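You operate a simulated robot arm through the tools that you are given. There is no shell and no other tool. Be economical: measure what you need, move in short steps, check, and stop when the job is done.

Carry out the task below with a simulated robot arm. There is one attempt and no reset: what you move stays moved.

Task
Top up the green bin with two full scoops of oats and clip its edge again.
Fine: purple clip off on the island bench top first; yellow scoop back, under 8 ml spilt.
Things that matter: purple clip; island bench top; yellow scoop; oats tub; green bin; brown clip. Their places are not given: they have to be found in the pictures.

It is judged by the outcome, as a careful person would: the job done as asked, and still so three seconds after it is handed in. It fails if anything else is knocked over, pushed out of place, dropped, spilled or broken.

Robot
A 6-joint arm with a two-finger parallel gripper, fixed in place. Base frame: the origin is at the foot of the arm, x ahead of it, y to its left, z up. Units: mm, rad, N and s.
Its first joint turns from -2.007 to 2.007 rad. Payload 4.2 kg.
Tool frame: the origin (TCP) lies between the finger pads and is the grasp point; the fingertips stand 23 mm ahead of it; z points along the fingers, y is the line along which they close. The gripper opens to 94 mm. The fingers are 38 mm wide and 10 mm thick; the gripper's body (54 by 96 mm) begins 39 mm behind the TCP.
Orientation is told as [roll, pitch, yaw] about the base's x, y, z axes, in that order, counted from this pose: with the fingers straight down and closing along the base's y, the tool's x points along the base's -x, its y along +y and its z along -z.

Tools
- The arm moves only by the tool jog_arm. Its argument "plan" is one flat list of numbers, 6 for each row, row after row: the shift along the tool's x, y, z in mm, then the turn, a rotation vector about the tool's x, y, z in rad. In form: [x, y, z, wx, wy, wz, x, y, z, wx, wy, wz, ...]. A call has 1 to 20 rows; each row shifts and turns the commanded pose from where the row before left it, along the tool's axes as they then stand. "jaw" is the opening, from 0 (shut) to 1 (fully open), set as the call begins (left out, the last holds). Each row takes 0.2 s and may step no farther than 50 mm and 0.15 rad from the row before; otherwise, or with a gripper value out of range, the whole call is refused. A pose out of reach is approached as far as the arm can. The call stops where the force on the tool passes 40 N (or 10 N more than at its start, if that is more) or the arm is blocked; 0.2 s more then pass. The fingers move at their own pace (about 108 mm/s each) and stop on an object; they squeeze with about 39 N. The grip force told is the motor's: it shows also when the fingers shut on nothing. Time passes only in rows, and 0.2 s behind the last, so rows that do not move let the fingers close. It gives the time, the measured TCP pose, the force on the tool (base axes), the opening and the grip force at its end, in the units of the frame above (readings bear some noise), and new pictures: "show" is both (left out), scene, wrist or none.
- Cameras (640 x 400 px; columns grow to the right, rows downward): "scene" is fixed at [219.7, 499.8, 1515.3]; the picture's right is [-0.67, -0.74, 0.00], its down [-0.48, 0.44, -0.76] and it looks along [0.56, -0.51, -0.65] (base axes); focal length 272 px, centre (320, 200). "wrist" rides on the gripper at [86, 16, -75] in the tool frame; the picture's right is [-0.18, 0.98, 0.00], its down [-0.58, -0.11, -0.81] and it looks along [-0.79, -0.15, 0.59] (tool axes); focal length 243 px, centre (320, 200).
- slide_trunk(by): slides the trunk up (or, below 0, down) by that many mm; the arm rides with it, the base frame stays. It gives what a move gives, with no picture.
- probe_pixels(camera, pixels): there is no depth. For up to 12 entries [column, row, z] of the newest picture of that camera ("zoom" is the newest enlarged one), the place [x, y] in the base frame at which the ray of that pixel passes the height z, good to about 2 mm. The clock stands still meanwhile.
- inspect(camera, box): a new picture of the part [left, top, right, bottom] of that camera's present view, enlarged. The clock stands still meanwhile.
- finish_job(): hands the job in; it is judged then, once.

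Go step by step. Measure first, check grasps and placings, and put right what went wrong. The budget is 80 turns and 170 pictures, counting those below and the enlarged ones. Unless the task says otherwise, let go and move clear before handing in.

The tools are called after "Call:" as name(argument=value, ...) on one line, values as JSON. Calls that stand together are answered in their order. jog_arm: Moves the arm, as the interface text tells. Its arguments: {"type":"object","properties":{"plan":{"type":"array","items":{"type":"number"}},"jaw":{"type":"number"},"show":{"type":"string","enum":["both","scene","wrist","none"]}},"required":["plan"]} The other tools are called the same way: slide_trunk (by) slides the trunk up or down; probe_pixels (camera, pixels) gives the place at which the rays of pixels pass given heights; inspect (camera, box) takes an enlarged picture of a part of a camera's view; finish_job () hands the job in.

At the start:

```text
clock: 0.0
tool_pos: [490.3, -77.6, 1281.5]
ee_rot: [-0.001, 0.0, -0.001]
force: [-0.8, -0.3, -0.3]
opening: 93.9
grasp_force: 0.1
trunk travel left (down, up): [-825.0, 165.0]
```

scene: 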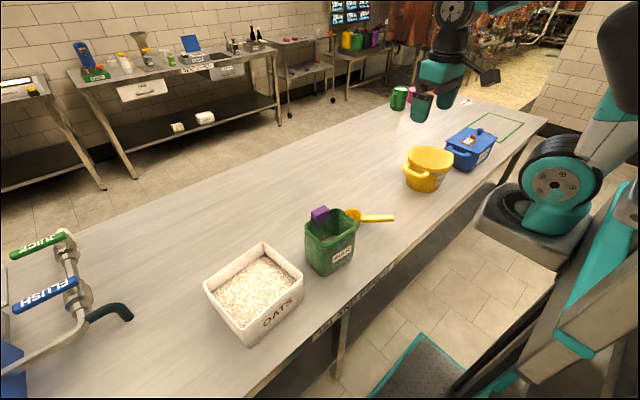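
wrist: 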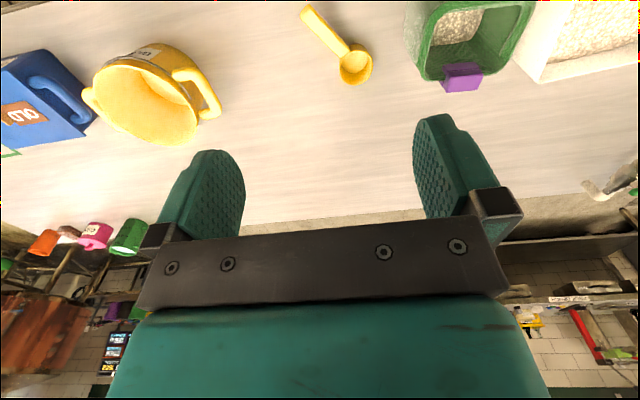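

The scene shows the oats tub (~255,290), the green bin (~330,240) with the purple clip (~320,214), the yellow scoop (~365,217), a yellow pot and a blue box. I'll enlarge these first.

Call:
inspect(camera="scene", box=[190, 190, 410, 350])

Call:
inspect(camera="scene", box=[380, 70, 560, 200])

Call:
inspect(camera="wrist", box=[280, 0, 640, 200])

```text
2.50 times, centred on (300, 270) of scene
```

zoom: 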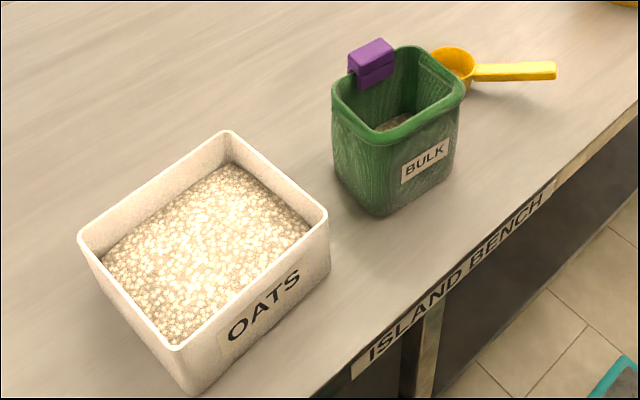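

```text
3.08 times, centred on (470, 135) of scene
```

zoom: 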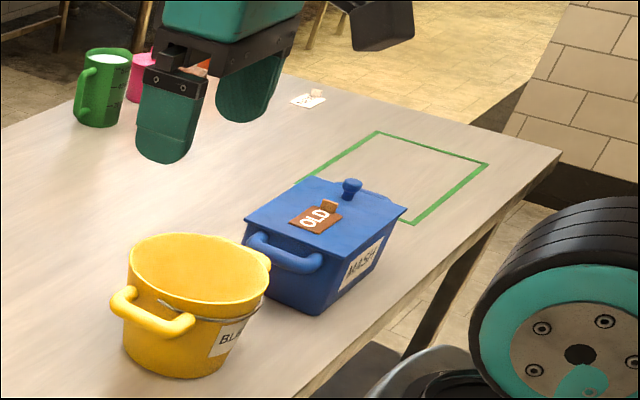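

```text
1.78 times, centred on (460, 100) of wrist
```

zoom: 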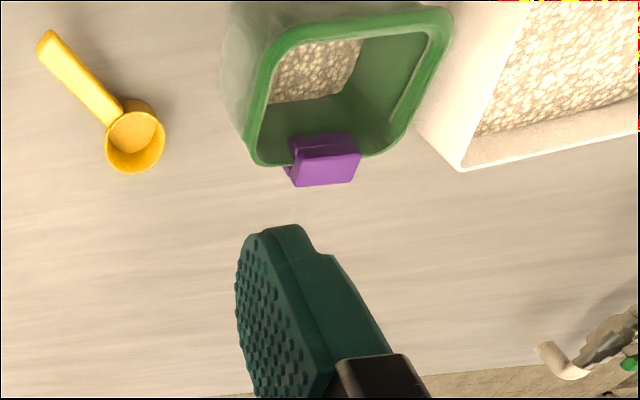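

The blue box lid carries a brown "OLD" tag, and a white tag lies near (466,110). I'll enlarge both and look for any instruction.

Call:
inspect(camera="scene", box=[440, 90, 500, 128])

Call:
inspect(camera="scene", box=[440, 115, 510, 160])

Call:
probe_pixels(camera="wrist", pixels=[[310, 15, 670], [355, 68, 660], [355, 50, 690], [345, 45, 690], [460, 75, 810], [480, 85, 800], [425, 75, 790], [535, 75, 790], [520, 0, 790], [535, 80, 760]])

Call:
probe_pixels(camera="scene", pixels=[[320, 214, 800], [307, 226, 780], [355, 215, 780], [327, 275, 660], [356, 256, 660], [394, 217, 680], [346, 216, 680], [206, 288, 760], [263, 246, 760], [303, 278, 760], [250, 343, 660], [302, 306, 660]])

```text
10.53 times, centred on (470, 109) of scene
```

zoom: 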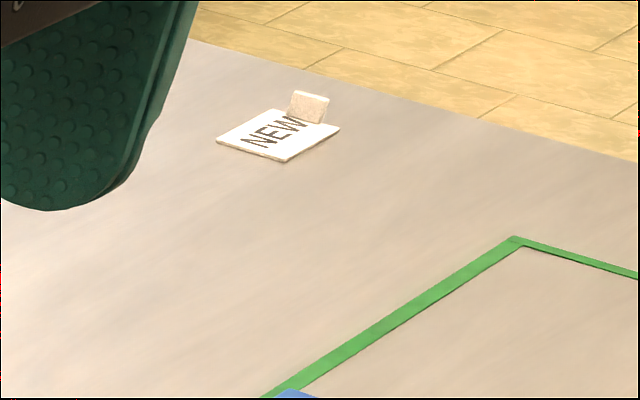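

```text
8.89 times, centred on (475, 138) of scene
```

zoom: 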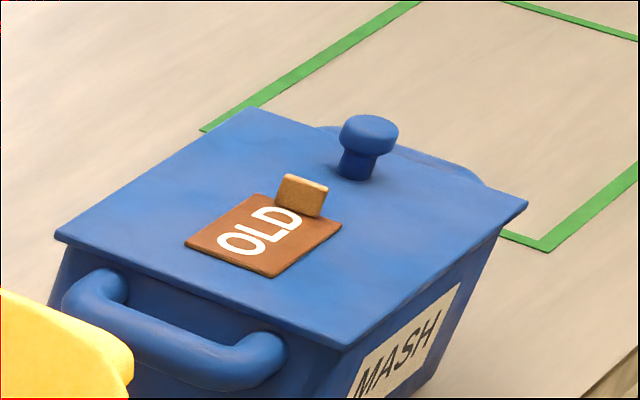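

```text
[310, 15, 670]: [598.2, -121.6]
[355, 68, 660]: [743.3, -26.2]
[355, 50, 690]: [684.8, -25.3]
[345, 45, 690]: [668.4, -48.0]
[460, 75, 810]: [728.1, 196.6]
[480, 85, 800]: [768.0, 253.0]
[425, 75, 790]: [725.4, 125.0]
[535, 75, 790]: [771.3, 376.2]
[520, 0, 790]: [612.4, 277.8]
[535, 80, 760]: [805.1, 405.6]
```

```text
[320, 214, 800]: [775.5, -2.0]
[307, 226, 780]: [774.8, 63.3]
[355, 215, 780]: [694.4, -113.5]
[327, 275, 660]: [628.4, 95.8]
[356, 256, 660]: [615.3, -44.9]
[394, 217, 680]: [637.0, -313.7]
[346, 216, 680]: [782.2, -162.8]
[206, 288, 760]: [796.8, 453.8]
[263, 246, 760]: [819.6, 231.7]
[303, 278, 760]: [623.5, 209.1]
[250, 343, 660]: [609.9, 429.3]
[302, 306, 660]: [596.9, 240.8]
```

The two cameras disagree at the heights I guessed, so the real heights must differ. I'll probe matching features at two heights each and triangulate.

Call:
probe_pixels(camera="wrist", pixels=[[303, 18, 860], [305, 18, 660], [355, 65, 860], [355, 65, 660], [442, 78, 900], [442, 91, 900], [480, 90, 900], [539, 83, 900], [539, 83, 660], [420, 76, 860], [108, 65, 860]])

Call:
probe_pixels(camera="scene", pixels=[[394, 216, 860], [394, 216, 660], [354, 215, 860], [354, 215, 660], [310, 213, 960], [312, 220, 900], [326, 206, 900], [263, 245, 900], [263, 245, 660], [326, 275, 860], [357, 255, 860]])

```text
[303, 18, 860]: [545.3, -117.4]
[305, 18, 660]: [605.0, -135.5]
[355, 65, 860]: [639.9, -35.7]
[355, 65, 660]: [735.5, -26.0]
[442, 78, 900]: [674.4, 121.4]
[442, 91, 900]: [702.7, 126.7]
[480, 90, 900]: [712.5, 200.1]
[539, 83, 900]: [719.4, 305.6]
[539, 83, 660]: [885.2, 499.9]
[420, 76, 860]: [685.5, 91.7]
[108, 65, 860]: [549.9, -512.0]
```

```text
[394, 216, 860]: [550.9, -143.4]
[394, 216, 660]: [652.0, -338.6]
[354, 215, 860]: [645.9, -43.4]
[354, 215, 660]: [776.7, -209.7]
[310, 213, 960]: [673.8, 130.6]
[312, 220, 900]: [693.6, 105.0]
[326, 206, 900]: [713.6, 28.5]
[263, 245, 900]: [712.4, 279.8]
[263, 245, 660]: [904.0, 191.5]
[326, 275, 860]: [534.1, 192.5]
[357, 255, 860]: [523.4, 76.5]
```

Triangulating puts the scoop bowl near (640,-38,865), the tub's far corner near z≈920, and the clip near (640,119,970). The bench is therefore around z≈840–850, not 660. I'll bring the wrist camera over the bin, looking down, to measure better.

Call:
jog_arm(plan=[-10, 38, 20, 0, 0, 0, -10, 38, 20, 0, 0, 0, -10, 38, 20, 0, 0, 0, -10, 38, 20, 0, 0, 0, 0, 0, 0, 0, 0.15, 0, 0, 0, 0, 0, 0.15, 0, 0, 0, 0, 0, 0.15, 0, 0, 0, 0, 0, 0.15, 0])

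```text
clock: 1.8
tool_pos: [529.8, 73.2, 1200.7]
ee_rot: [-0.003, 0.6, -0.001]
force: [-0.3, 0.1, 0.1]
opening: 94.1
grasp_force: 0.0
trunk travel left (down, up): [-825.0, 165.0]
```

scene: 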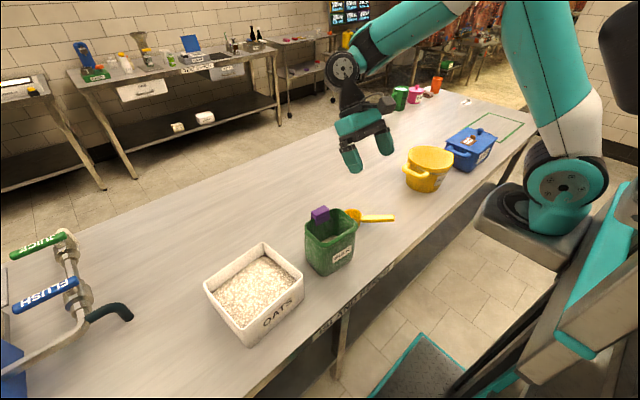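
wrist: 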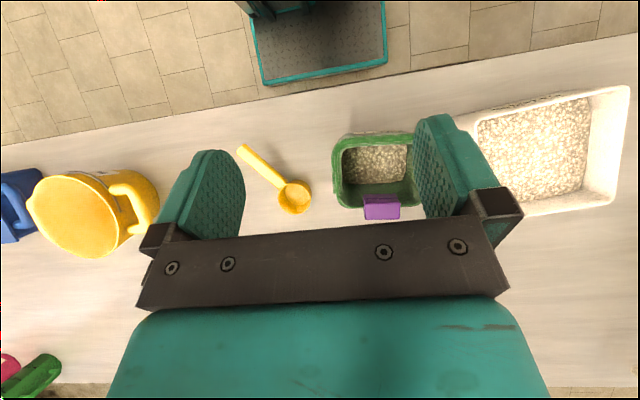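

The view from above is clear: the clip is at (382,207), the bin at (335–420,135–207), the scoop bowl at (294,197) with its handle end at (242,150), and the tub on the right. I'll probe these at two heights and enlarge the bin.

Call:
probe_pixels(camera="wrist", pixels=[[364, 197, 960], [400, 218, 960], [334, 142, 940], [340, 206, 940], [413, 133, 940], [470, 115, 920], [628, 86, 920], [618, 205, 920], [515, 217, 920], [294, 193, 870], [242, 148, 870], [294, 193, 840]])

Call:
probe_pixels(camera="scene", pixels=[[263, 244, 920], [303, 280, 920], [250, 322, 920], [205, 286, 920], [250, 343, 840], [306, 228, 940], [330, 242, 940], [358, 226, 940], [327, 276, 840], [354, 213, 870], [394, 217, 870], [339, 208, 940]])

Call:
inspect(camera="wrist", box=[220, 80, 460, 230])

Call:
inspect(camera="scene", box=[290, 190, 410, 280])

```text
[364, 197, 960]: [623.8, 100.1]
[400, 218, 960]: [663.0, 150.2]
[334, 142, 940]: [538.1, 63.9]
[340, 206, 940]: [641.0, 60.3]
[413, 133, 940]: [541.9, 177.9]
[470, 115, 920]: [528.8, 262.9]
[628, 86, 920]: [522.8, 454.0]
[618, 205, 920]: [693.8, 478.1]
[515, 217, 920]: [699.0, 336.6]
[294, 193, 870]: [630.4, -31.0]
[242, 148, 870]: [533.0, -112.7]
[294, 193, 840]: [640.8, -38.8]
```

```text
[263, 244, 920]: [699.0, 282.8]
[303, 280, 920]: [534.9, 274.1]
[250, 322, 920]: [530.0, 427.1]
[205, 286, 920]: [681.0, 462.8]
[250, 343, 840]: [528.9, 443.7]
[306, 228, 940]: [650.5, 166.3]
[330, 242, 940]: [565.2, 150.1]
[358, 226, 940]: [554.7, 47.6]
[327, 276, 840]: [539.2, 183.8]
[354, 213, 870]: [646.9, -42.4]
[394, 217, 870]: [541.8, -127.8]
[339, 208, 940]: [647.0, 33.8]
```

```text
2.67 times, centred on (340, 155) of wrist
```

zoom: 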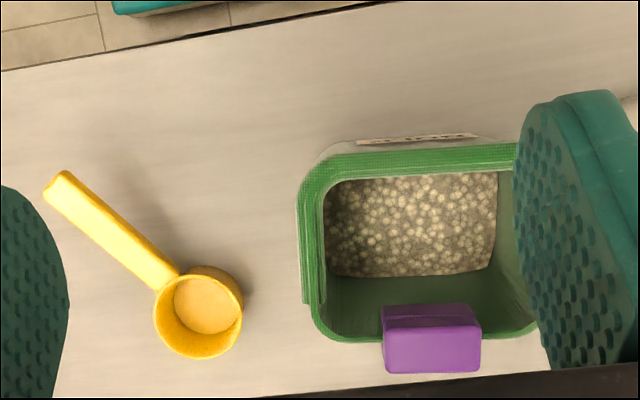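

```text
4.44 times, centred on (350, 235) of scene
```

zoom: 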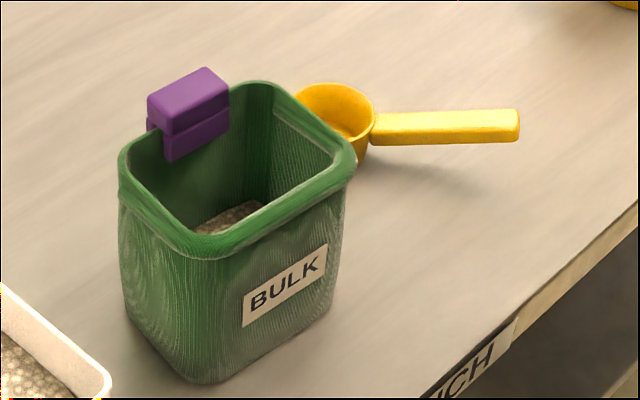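

The bin rim comes out near z≈965, with the bin spanning about x 537–630 and y 64–180. The clip sits on its far rim near (633,122) with its top around 985. I'll straighten the tool and hover above the clip for a close look.

Call:
jog_arm(plan=[0, 0, 0, 0, -0.15, 0, 0, 0, 0, 0, -0.15, 0, 0, 0, 0, 0, -0.15, 0, 0, 0, 0, 0, -0.15, 0, -26, 12, 35, 0, 0, 0, -26, 12, 35, 0, 0, 0, -26, 12, 35, 0, 0, 0, -25, 12, 35, 0, 0, 0])

Call:
inspect(camera="wrist", box=[200, 0, 460, 162])

Call:
inspect(camera="scene", box=[300, 190, 370, 235])

```text
clock: 3.6
tool_pos: [634.9, 122.0, 1057.7]
ee_rot: [0.0, -0.002, 0.0]
force: [-1.0, -0.1, 1.6]
opening: 93.8
grasp_force: 0.1
trunk travel left (down, up): [-825.0, 165.0]
```

scene: 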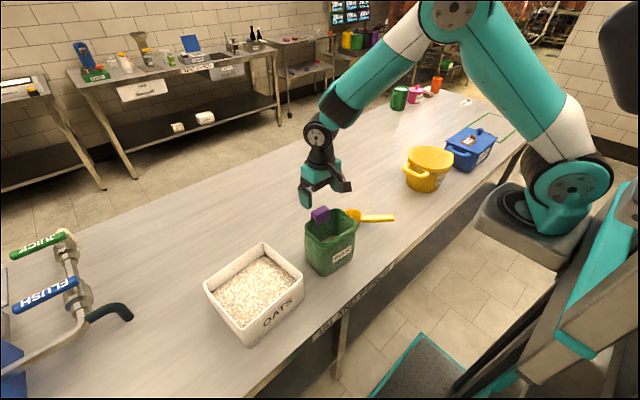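
wrist: 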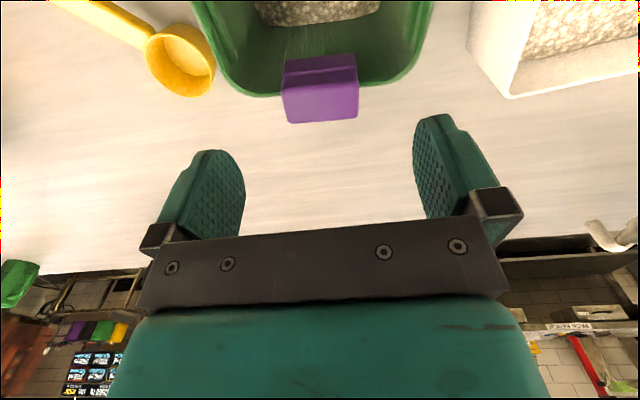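

```text
2.46 times, centred on (330, 81) of wrist
```

zoom: 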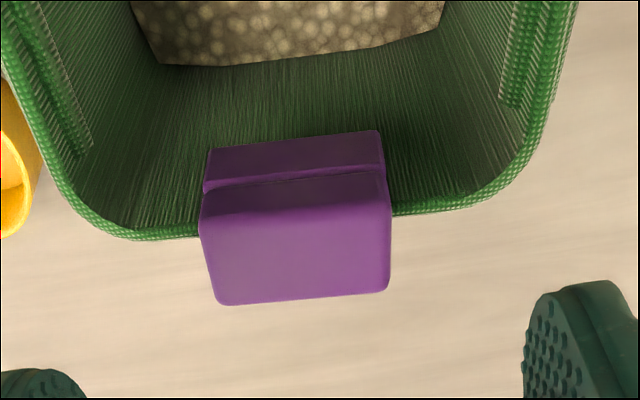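

```text
8.89 times, centred on (335, 212) of scene
```

zoom: 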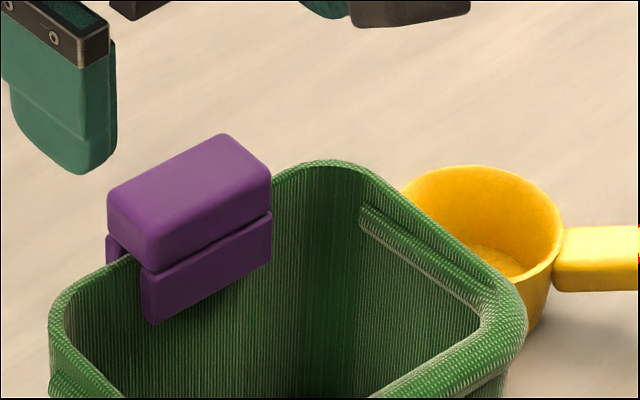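

The clip is an inverted U: a top bar and two jaws astride the rim. I'll triangulate its corners from both cameras.

Call:
probe_pixels(camera="wrist", pixels=[[282.4, 87, 985], [357.5, 81, 985], [288, 122.5, 985], [358, 117, 985], [282.4, 87, 1000], [284, 77, 965], [356, 70, 965], [285, 61, 950], [355, 53.5, 950], [255, 95, 965], [410, 81, 965]])

Call:
probe_pixels(camera="scene", pixels=[[329.4, 210.3, 985], [316.1, 218.2, 985], [311, 211.8, 985], [324, 204.5, 985], [329.4, 210.3, 1000], [329.4, 213.5, 965], [315.6, 225.5, 950], [329.4, 218.5, 950]])

```text
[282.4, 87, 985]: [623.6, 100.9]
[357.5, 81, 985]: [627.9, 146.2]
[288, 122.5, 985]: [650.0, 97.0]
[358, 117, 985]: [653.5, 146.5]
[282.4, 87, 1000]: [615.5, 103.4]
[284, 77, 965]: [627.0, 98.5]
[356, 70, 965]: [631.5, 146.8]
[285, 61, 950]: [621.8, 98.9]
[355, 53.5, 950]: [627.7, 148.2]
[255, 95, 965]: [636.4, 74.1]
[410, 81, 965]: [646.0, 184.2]
```

```text
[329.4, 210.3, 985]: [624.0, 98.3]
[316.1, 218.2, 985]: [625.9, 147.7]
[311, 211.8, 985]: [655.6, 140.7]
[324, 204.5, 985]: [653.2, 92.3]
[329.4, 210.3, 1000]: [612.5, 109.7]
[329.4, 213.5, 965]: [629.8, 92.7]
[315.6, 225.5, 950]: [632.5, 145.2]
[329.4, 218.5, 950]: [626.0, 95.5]
```

The clip's top is at z≈986, spanning x 624–652 and y 99–147, with its yaw about −0.08. I'll grip it across y at the bar, keeping the fingertips just above the rim (~966).

Call:
jog_arm(plan=[-3.5, 0.5, 0, 0, 0, 0.08, 0, 0, 30, 0, 0, 0, 0, 0, 25, 0, 0, 0, 0, 0, 9, 0, 0, 0])

Call:
inspect(camera="scene", box=[290, 180, 370, 232])

```text
clock: 4.6
tool_pos: [637.1, 121.6, 997.0]
ee_rot: [-0.003, -0.001, -0.08]
force: [-0.7, 0.9, -0.1]
opening: 93.9
grasp_force: 0.0
trunk travel left (down, up): [-825.0, 165.0]
```

scene: 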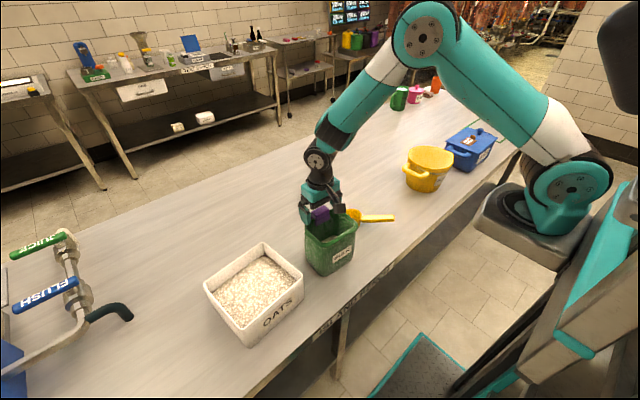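
wrist: 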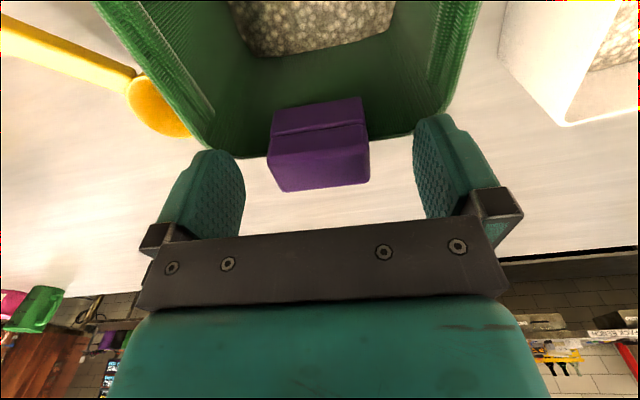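

```text
7.69 times, centred on (330, 206) of scene
```

zoom: 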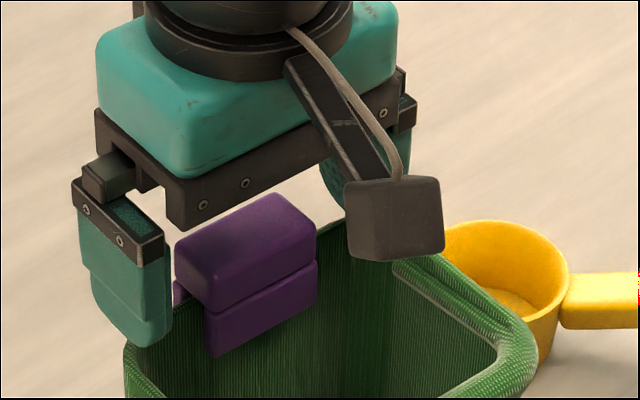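

The jaws straddle the clip at (320,145) in the wrist view. I'll lower 3 mm and close.

Call:
jog_arm(plan=[0, 0.5, 3, 0, 0, 0, 0, 0, 0, 0, 0, 0], show="none")

Call:
jog_arm(plan=[0, 0, 0, 0, 0, 0, 0, 0, 0, 0, 0, 0, 0, 0, 0, 0, 0, 0], jaw=0)

```text
clock: 5.2
tool_pos: [636.8, 121.6, 993.0]
ee_rot: [-0.001, 0.0, -0.081]
force: [0.3, -1.1, -0.4]
opening: 93.9
grasp_force: 0.0
trunk travel left (down, up): [-825.0, 165.0]
```

```text
clock: 6.0
tool_pos: [636.6, 123.0, 993.2]
ee_rot: [-0.001, 0.0, -0.08]
force: [0.2, 0.7, 0.1]
opening: 48.7
grasp_force: 39.2
trunk travel left (down, up): [-825.0, 165.0]
```

scene: 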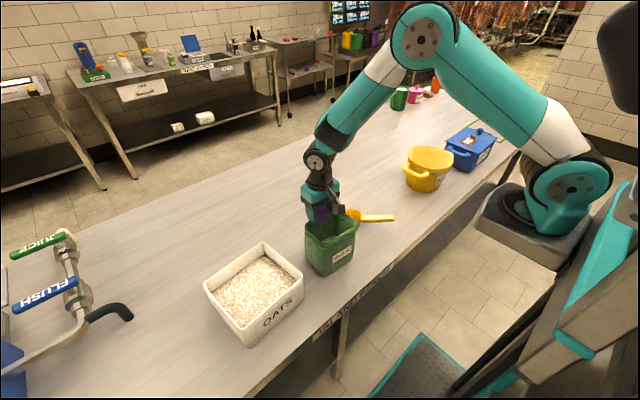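
wrist: 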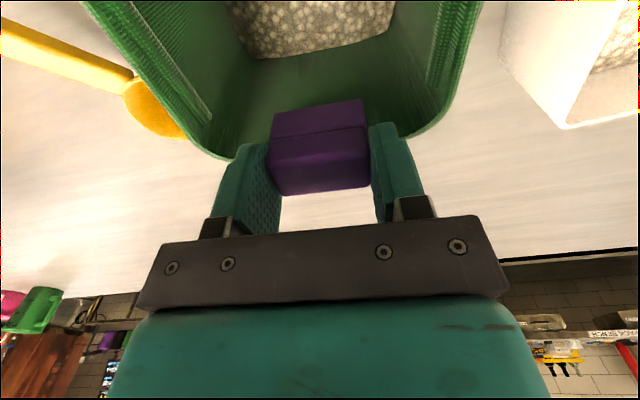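

The clip is gripped at 48.7 mm. I'll lift it straight up slowly and check that the bin stays put.

Call:
jog_arm(plan=[0, 0, -5, 0, 0, 0, 0, 0, -8, 0, 0, 0, 0, 0, -12, 0, 0, 0, 0, 0, -20, 0, 0, 0, 0, 0, -25, 0, 0, 0])

Call:
inspect(camera="scene", box=[280, 160, 380, 225])

```text
clock: 7.2
tool_pos: [638.1, 124.3, 1064.0]
ee_rot: [-0.002, 0.001, -0.08]
force: [-0.3, -0.3, -0.3]
opening: 0.1
grasp_force: 39.0
trunk travel left (down, up): [-825.0, 165.0]
```

scene: 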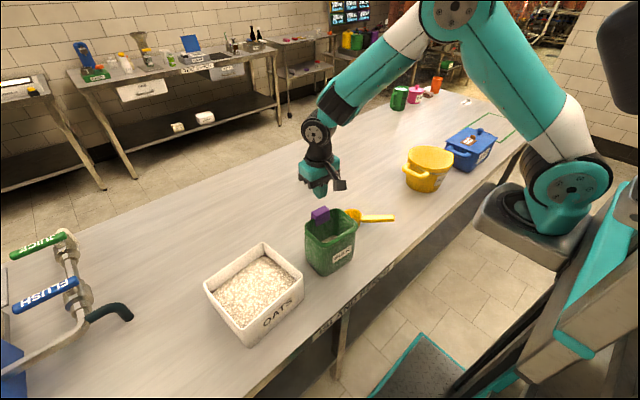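
wrist: 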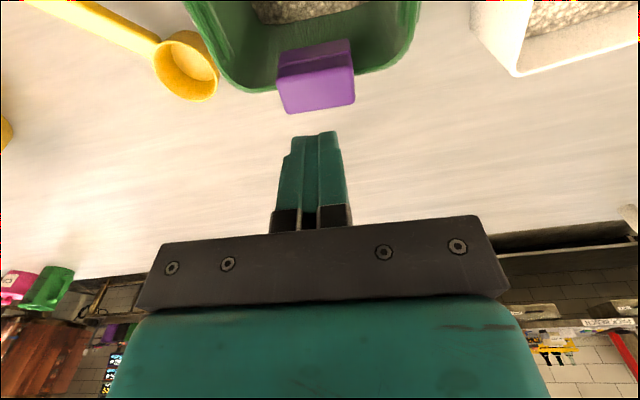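

```text
6.15 times, centred on (330, 192) of scene
```

zoom: 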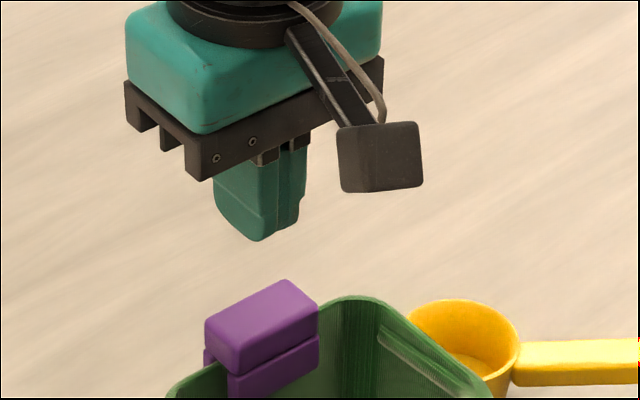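

The jaws slipped off (opening 0.1): the clip is still on the rim and nothing else appears disturbed. The clip is sprung, so I'll turn 90° and grip it across its thickness, which allows a deeper hold.

Call:
jog_arm(plan=[0, 0, 0, 0, 0, -0.143, 0, 0, 0, 0, 0, -0.143, 0, 0, 0, 0, 0, -0.143, 0, 0, 0, 0, 0, -0.143, 0, 0, 0, 0, 0, -0.143, 0, 0, 0, 0, 0, -0.143, 0, 0, 0, 0, 0, -0.143, 0, 0, 0, 0, 0, -0.143, 0, 0, 0, 0, 0, -0.143, 0, 0, 0, 0, 0, -0.143, 0, 0, 0, 0, 0, -0.141], jaw=0.8)

Call:
inspect(camera="wrist", box=[220, 0, 420, 125])

Call:
inspect(camera="scene", box=[300, 190, 370, 235])

```text
clock: 9.6
tool_pos: [637.3, 121.9, 1064.3]
ee_rot: [-0.001, 0.001, 1.495]
force: [-0.2, -0.4, -0.1]
opening: 75.2
grasp_force: 0.1
trunk travel left (down, up): [-825.0, 165.0]
```

scene: 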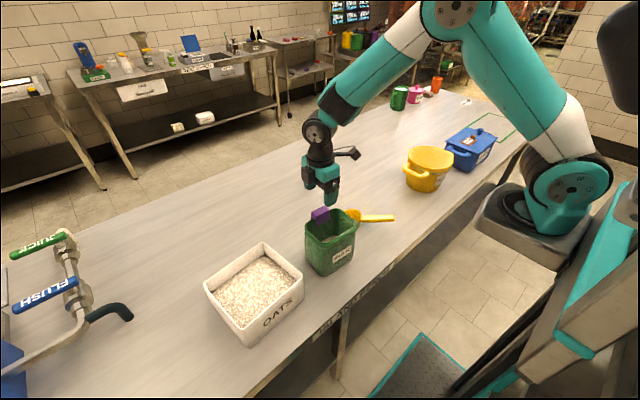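
wrist: 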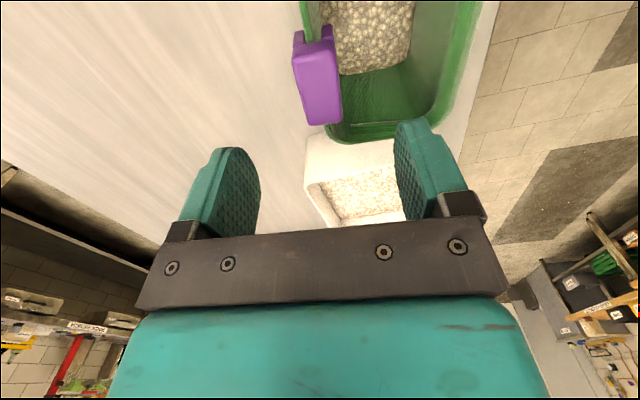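

```text
3.20 times, centred on (320, 62) of wrist
```

zoom: 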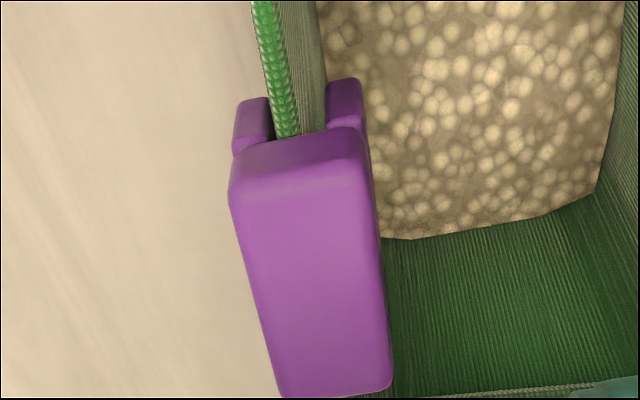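

```text
8.89 times, centred on (335, 212) of scene
```

zoom: 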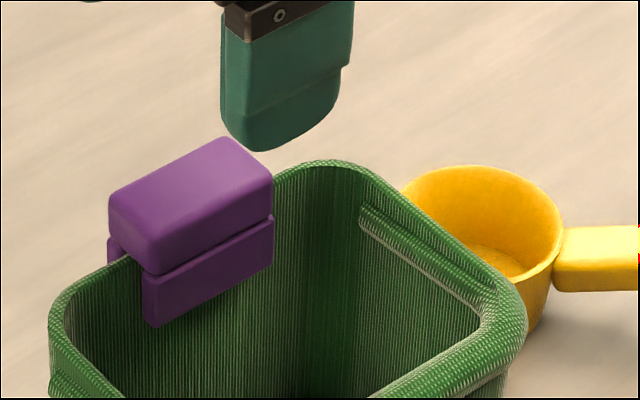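

I can see the clip's end profile: a bar with jaws on both sides of the rim. I'll measure its centreline from this view.

Call:
probe_pixels(camera="wrist", pixels=[[291.9, 57.3, 985], [334.1, 52.6, 985], [309, 122.5, 985], [341.5, 119.5, 985], [294, 30, 962], [332, 25, 962]])

```text
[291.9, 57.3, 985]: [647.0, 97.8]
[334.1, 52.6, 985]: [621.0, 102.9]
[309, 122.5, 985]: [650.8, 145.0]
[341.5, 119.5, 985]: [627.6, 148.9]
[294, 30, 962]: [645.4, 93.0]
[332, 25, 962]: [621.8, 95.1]
```

The clip's centre is (637,123) and the tool is above it. I'll descend to TCP z≈986 with the jaws astride it and close.

Call:
jog_arm(plan=[-1, 0, 40, 0, 0, 0, 0, 0, 26, 0, 0, 0, 0, 0, 12, 0, 0, 0, 0, 0, 0, 0, 0, 0])

Call:
jog_arm(plan=[0, 0, 0, 0, 0, 0, 0, 0, 0, 0, 0, 0, 0, 0, 0, 0, 0, 0], jaw=0)

Call:
jog_arm(plan=[0, 0, -1.5, 0, 0, 0, 0, 0, -1.5, 0, 0, 0, 0, 0, -1.5, 0, 0, 0, 0, 0, -1.5, 0, 0, 0])

Call:
inspect(camera="scene", box=[300, 180, 370, 225])

```text
clock: 10.6
tool_pos: [637.8, 124.4, 986.9]
ee_rot: [0.0, 0.004, 1.49]
force: [-0.4, 0.2, -1.0]
opening: 75.0
grasp_force: 0.1
trunk travel left (down, up): [-825.0, 165.0]
```

scene: 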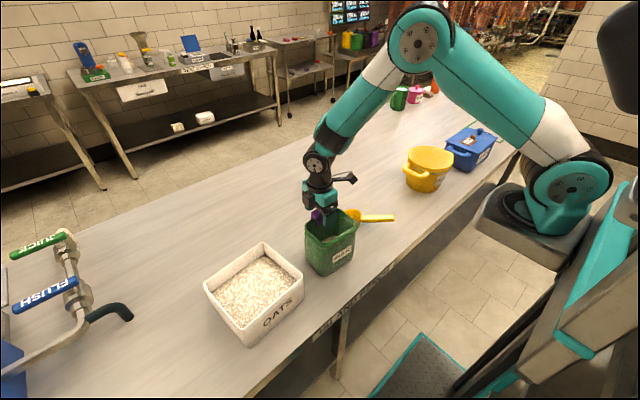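
wrist: 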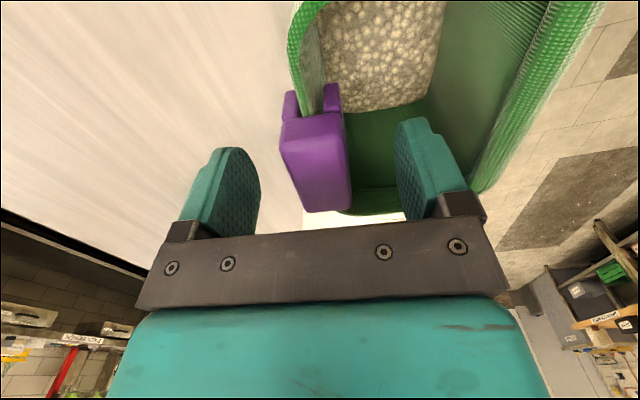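

```text
clock: 11.4
tool_pos: [636.7, 123.8, 988.2]
ee_rot: [-0.001, 0.002, 1.491]
force: [-0.3, -0.3, -0.1]
opening: 26.1
grasp_force: 38.4
trunk travel left (down, up): [-825.0, 165.0]
```

scene: 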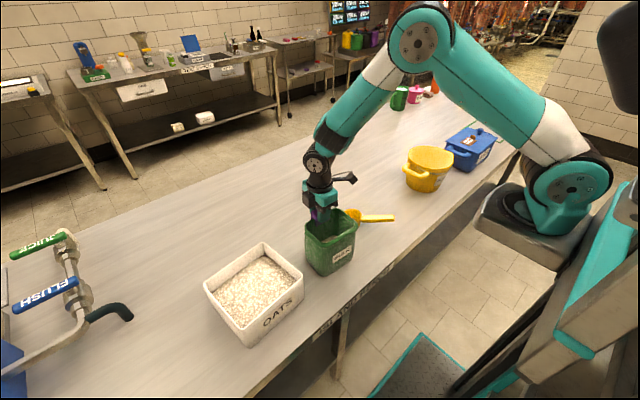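
wrist: 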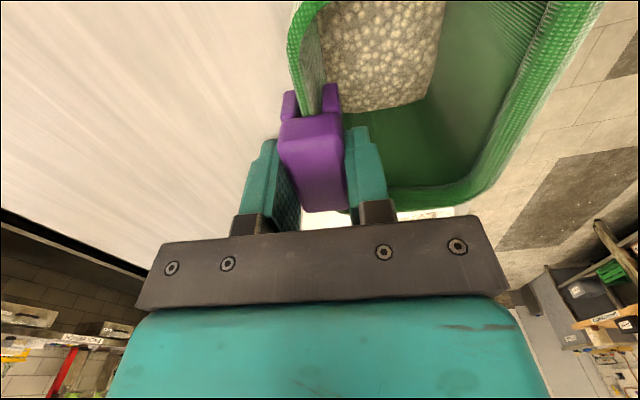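

```text
clock: 12.4
tool_pos: [636.7, 124.2, 991.4]
ee_rot: [0.001, 0.002, 1.491]
force: [0.3, 1.0, -0.1]
opening: 26.0
grasp_force: 39.1
trunk travel left (down, up): [-825.0, 165.0]
```

scene: 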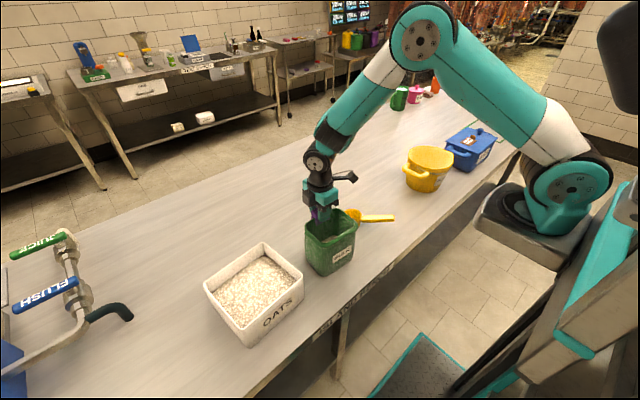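
wrist: 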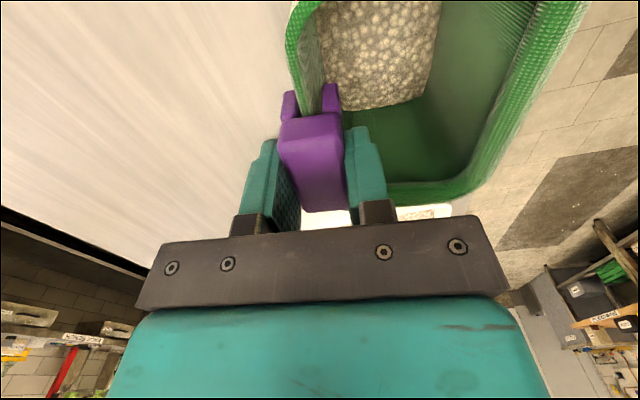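

```text
8.89 times, centred on (335, 202) of scene
```

zoom: 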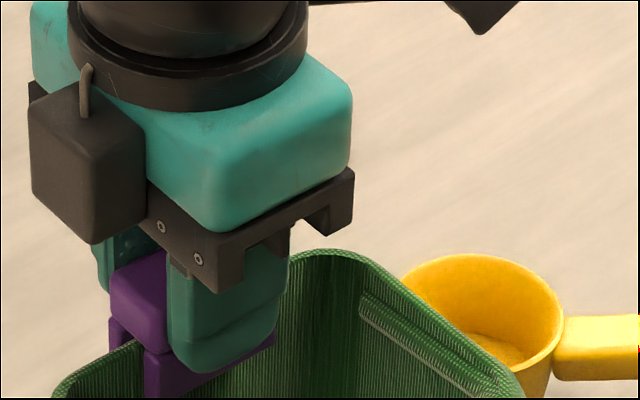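

The jaws hold the clip at 26.0 mm, but the wrist view suggests the rim rises with the clip (far rim edge moved from (600,10) to (590,10)). I'll check the bin's pose in the scene before pulling further.

Call:
inspect(camera="scene", box=[270, 200, 400, 282])

Call:
jog_arm(plan=[0, 0, -2, 0, 0, 0, 0, 0, -2, 0, 0, 0, 0, 0, 0, 0, 0, 0], show="wrist")

Call:
inspect(camera="scene", box=[270, 200, 400, 282])

```text
4.88 times, centred on (335, 241) of scene
```

zoom: 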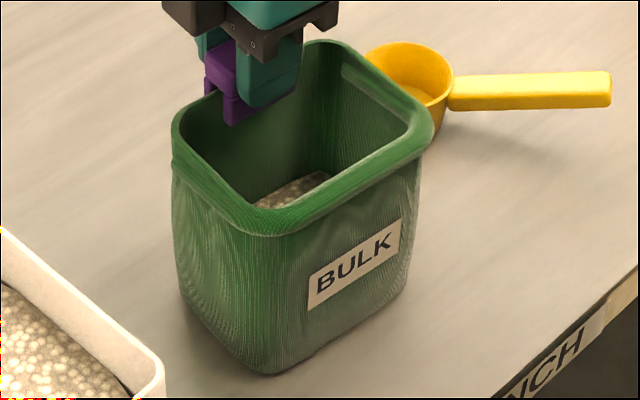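

```text
clock: 13.2
tool_pos: [636.2, 123.6, 996.1]
ee_rot: [0.001, 0.002, 1.49]
force: [-0.7, -0.4, -0.2]
opening: 26.0
grasp_force: 39.0
trunk travel left (down, up): [-825.0, 165.0]
```

wrist: 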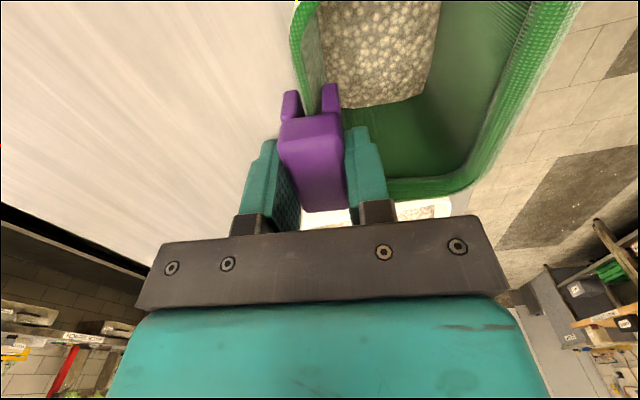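

```text
4.88 times, centred on (335, 241) of scene
```

zoom: 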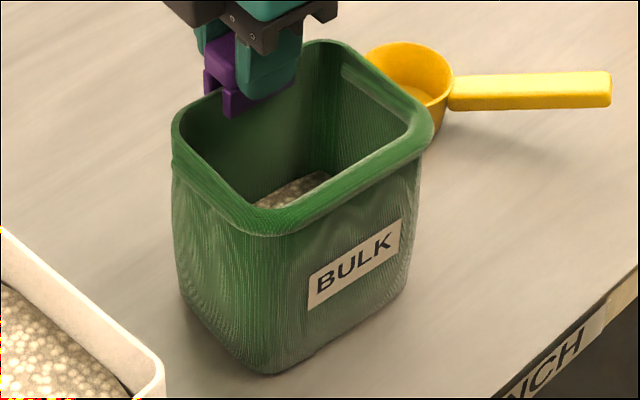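

The bin is unmoved in the scene and the clip is sliding up off the rim (jaw bottom from zoom row 125 to 117). I'll continue the slow lift.

Call:
jog_arm(plan=[0, 0, -3, 0, 0, 0, 0, 0, -3, 0, 0, 0, 0, 0, -3, 0, 0, 0, 0, 0, -4, 0, 0, 0, 0, 0, -4, 0, 0, 0, 0, 0, -5, 0, 0, 0, 0, 0, -5, 0, 0, 0, 0, 0, -8, 0, 0, 0, 0, 0, -10, 0, 0, 0, 0, 0, -10, 0, 0, 0, 0, 0, -10, 0, 0, 0])

Call:
inspect(camera="scene", box=[270, 170, 400, 282])

```text
clock: 15.6
tool_pos: [638.2, 124.4, 1060.5]
ee_rot: [0.0, 0.001, 1.491]
force: [-0.5, -0.1, 0.3]
opening: 26.2
grasp_force: 39.0
trunk travel left (down, up): [-825.0, 165.0]
```

scene: 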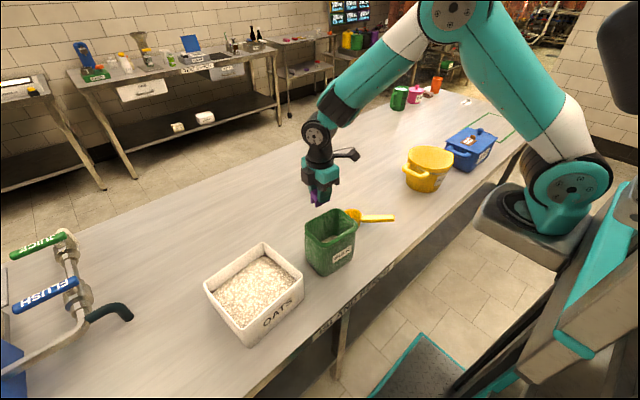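
wrist: 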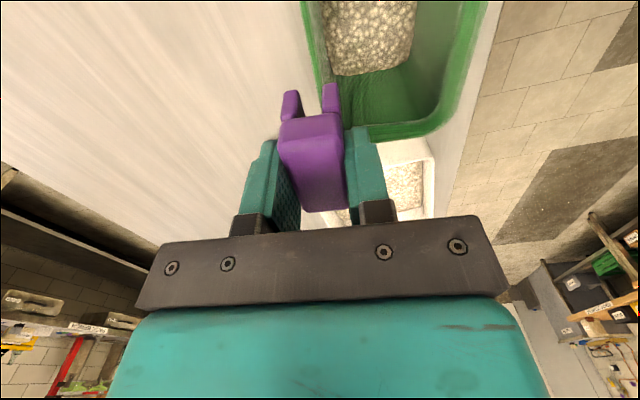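

```text
3.57 times, centred on (335, 226) of scene
```

zoom: 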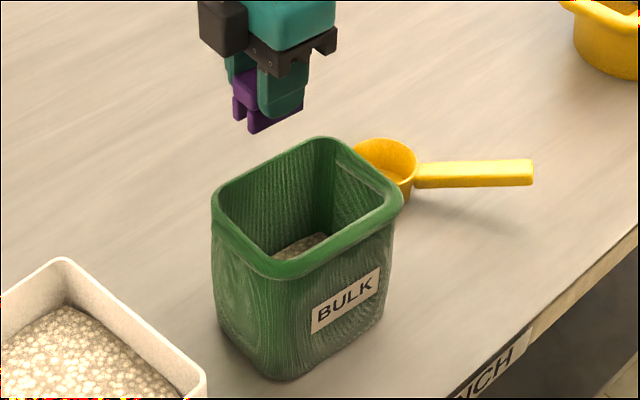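

The clip is free and held, and the bin is undisturbed. I'll move beyond the bin to about (730,120) and lower partway over the empty bench.

Call:
jog_arm(plan=[-1.7, -46, 0, 0, 0, 0, -1.7, -46, 0, 0, 0, 0, 0, 0, 40, 0, 0, 0, 0, 0, 40, 0, 0, 0, 0, 0, 40, 0, 0, 0, 0, 0, 30, 0, 0, 0, 0, 0, 0, 0, 0, 0])

Call:
inspect(camera="scene", box=[260, 170, 380, 245])

```text
clock: 17.2
tool_pos: [729.1, 119.8, 912.0]
ee_rot: [0.0, 0.001, 1.491]
force: [-1.2, -0.5, -0.3]
opening: 26.0
grasp_force: 38.9
trunk travel left (down, up): [-825.0, 165.0]
```

scene: 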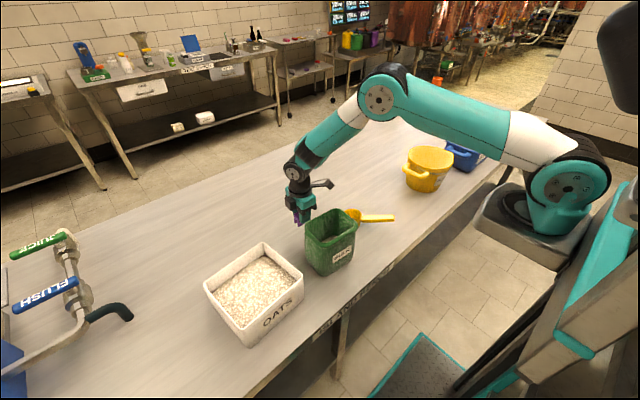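
wrist: 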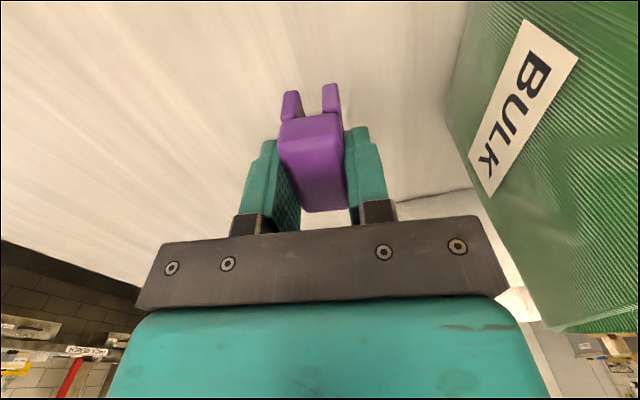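

```text
5.33 times, centred on (320, 208) of scene
```

zoom: 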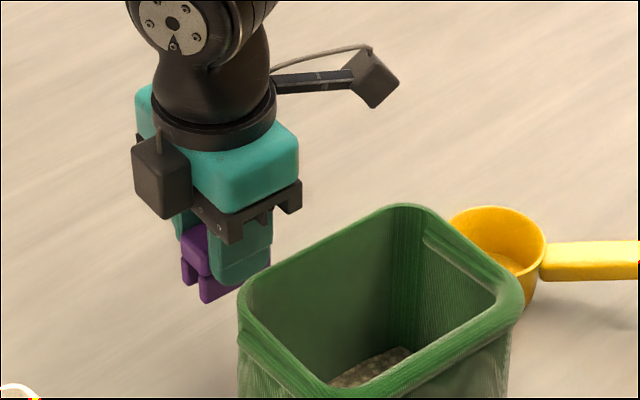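

The clip is clear of everything at (729,120). I'll lower it gently until contact.

Call:
jog_arm(plan=[0, 0, 10, 0, 0, 0, 0, 0, 8, 0, 0, 0, 0, 0, 4, 0, 0, 0, 0, 0, 3, 0, 0, 0, 0, 0, 0, 0, 0, 0], show="none")

Call:
jog_arm(plan=[0, 0, 2, 0, 0, 0, 0, 0, 0, 0, 0, 0], show="none")

Call:
jog_arm(plan=[0, 0, 2, 0, 0, 0, 0, 0, 0, 0, 0, 0], show="none")

Call:
inspect(camera="scene", box=[260, 170, 380, 245])

```text
clock: 18.4
tool_pos: [728.0, 120.9, 886.3]
ee_rot: [0.0, 0.002, 1.49]
force: [0.1, 1.4, -0.3]
opening: 26.3
grasp_force: 39.2
trunk travel left (down, up): [-825.0, 165.0]
```

```text
clock: 19.0
tool_pos: [728.6, 118.9, 883.9]
ee_rot: [0.0, 0.001, 1.49]
force: [0.6, -0.8, -0.3]
opening: 26.2
grasp_force: 39.1
trunk travel left (down, up): [-825.0, 165.0]
```

```text
clock: 19.6
tool_pos: [729.1, 120.4, 882.1]
ee_rot: [-0.001, 0.002, 1.488]
force: [1.3, 0.0, -0.6]
opening: 26.2
grasp_force: 39.0
trunk travel left (down, up): [-825.0, 165.0]
```

```text
5.33 times, centred on (320, 208) of scene
```

zoom: 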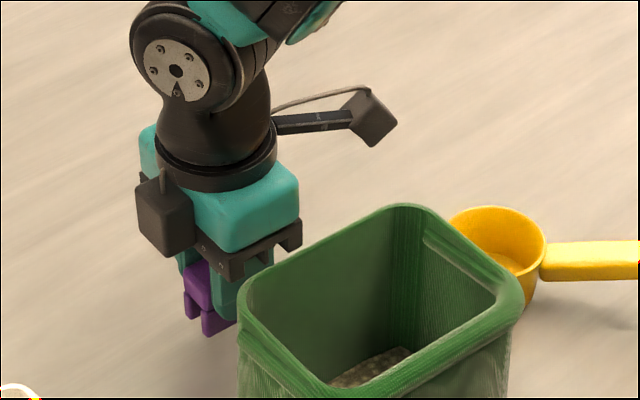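

No contact yet. I'll keep lowering in small steps.

Call:
jog_arm(plan=[0, 0, 2, 0, 0, 0, 0, 0, 1, 0, 0, 0, 0, 0, 0, 0, 0, 0], show="none")

Call:
jog_arm(plan=[0, 0, 2, 0, 0, 0, 0, 0, 1, 0, 0, 0, 0, 0, 0, 0, 0, 0], show="none")

Call:
jog_arm(plan=[0, 0, 2, 0, 0, 0, 0, 0, 1, 0, 0, 0, 0, 0, 0, 0, 0, 0], show="wrist")

Call:
inspect(camera="scene", box=[270, 190, 350, 240])

```text
clock: 20.4
tool_pos: [728.5, 120.6, 877.7]
ee_rot: [0.0, 0.001, 1.491]
force: [0.3, 0.4, 0.3]
opening: 26.3
grasp_force: 38.9
trunk travel left (down, up): [-825.0, 165.0]
```

```text
clock: 21.2
tool_pos: [728.9, 119.5, 875.4]
ee_rot: [0.001, 0.002, 1.491]
force: [0.3, -0.3, -0.6]
opening: 26.1
grasp_force: 38.9
trunk travel left (down, up): [-825.0, 165.0]
```

```text
clock: 22.0
tool_pos: [728.5, 119.8, 873.5]
ee_rot: [-0.001, 0.002, 1.492]
force: [-0.1, -0.2, -1.0]
opening: 26.1
grasp_force: 39.0
trunk travel left (down, up): [-825.0, 165.0]
```

wrist: 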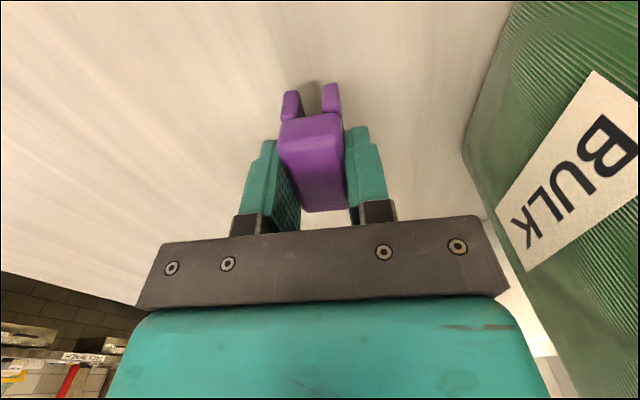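

```text
8.00 times, centred on (310, 215) of scene
```

zoom: 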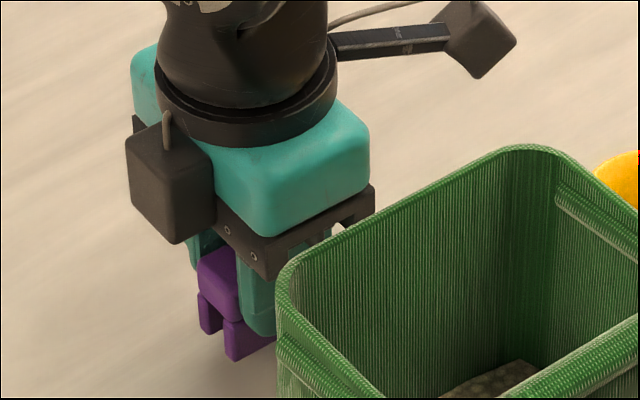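

A contact shadow is appearing beneath the jaws. I'll continue the small steps.

Call:
jog_arm(plan=[0, 0, 2, 0, 0, 0, 0, 0, 1, 0, 0, 0, 0, 0, 0, 0, 0, 0], show="none")

Call:
jog_arm(plan=[0, 0, 2, 0, 0, 0, 0, 0, 1, 0, 0, 0, 0, 0, 0, 0, 0, 0], show="none")

Call:
jog_arm(plan=[0, 0, 2, 0, 0, 0, 0, 0, 1, 0, 0, 0, 0, 0, 0, 0, 0, 0], show="wrist")

Call:
inspect(camera="scene", box=[270, 190, 350, 240])

```text
clock: 22.8
tool_pos: [727.7, 119.4, 869.9]
ee_rot: [0.0, 0.001, 1.491]
force: [0.3, 0.3, -0.5]
opening: 26.1
grasp_force: 39.0
trunk travel left (down, up): [-825.0, 165.0]
```

```text
clock: 23.6
tool_pos: [728.5, 121.1, 866.6]
ee_rot: [0.0, 0.002, 1.493]
force: [-0.2, 0.4, -0.3]
opening: 26.1
grasp_force: 39.0
trunk travel left (down, up): [-825.0, 165.0]
```

```text
clock: 24.4
tool_pos: [726.4, 118.7, 863.8]
ee_rot: [-0.001, 0.002, 1.492]
force: [0.0, 0.4, -1.0]
opening: 26.1
grasp_force: 39.2
trunk travel left (down, up): [-825.0, 165.0]
```

wrist: 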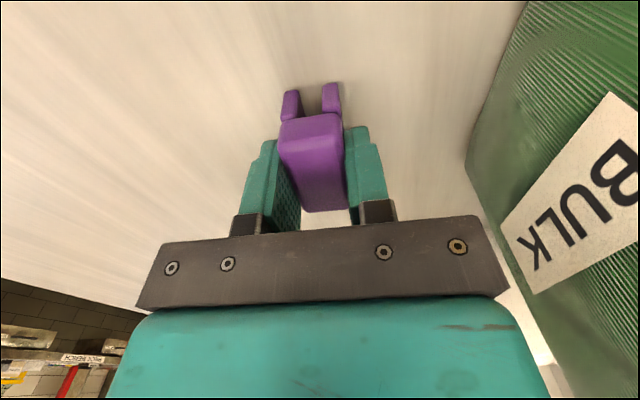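

```text
8.00 times, centred on (310, 215) of scene
```

zoom: 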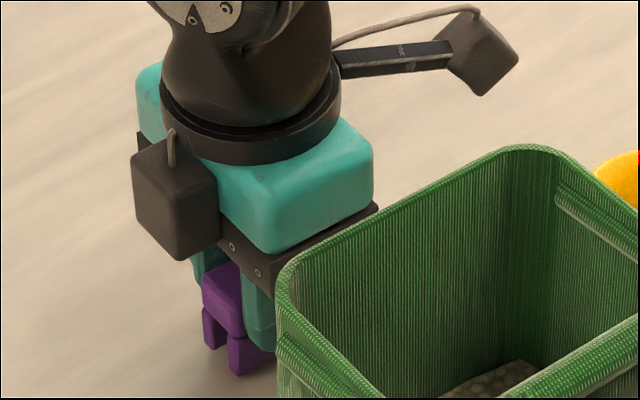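

Still free, so the bench is lower than I thought. I'll descend a bit more, force-guarded.

Call:
jog_arm(plan=[0, 0, 2, 0, 0, 0, 0, 0, 2, 0, 0, 0, 0, 0, 2, 0, 0, 0, 0, 0, 0, 0, 0, 0], show="none")

Call:
jog_arm(plan=[0, 0, 2, 0, 0, 0, 0, 0, 2, 0, 0, 0, 0, 0, 0, 0, 0, 0], show="wrist")

Call:
inspect(camera="scene", box=[270, 190, 350, 240])

```text
clock: 25.4
tool_pos: [727.4, 119.7, 858.6]
ee_rot: [-0.002, -0.001, 1.49]
force: [-4.0, -2.9, 17.4]
opening: 26.4
grasp_force: 39.2
trunk travel left (down, up): [-825.0, 165.0]
```

```text
clock: 26.2
tool_pos: [729.0, 120.5, 854.9]
ee_rot: [-0.003, -0.001, 1.493]
force: [-1.5, -0.3, 31.4]
opening: 26.1
grasp_force: 39.1
trunk travel left (down, up): [-825.0, 165.0]
```

wrist: 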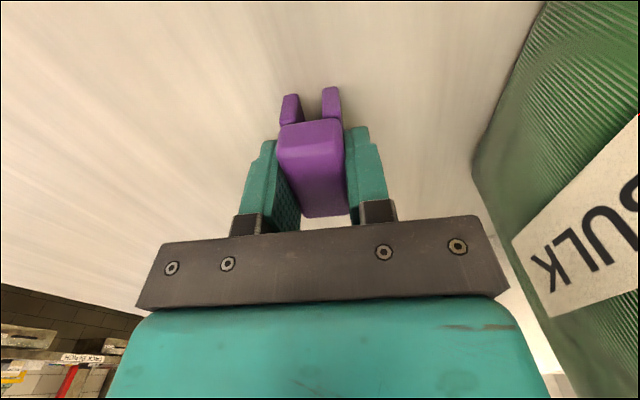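

```text
8.00 times, centred on (310, 215) of scene
```

zoom: 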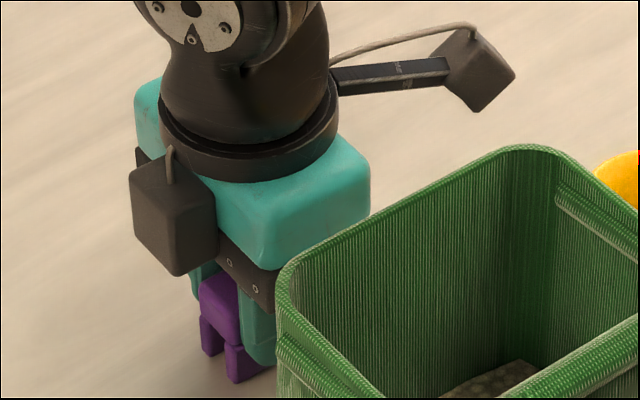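

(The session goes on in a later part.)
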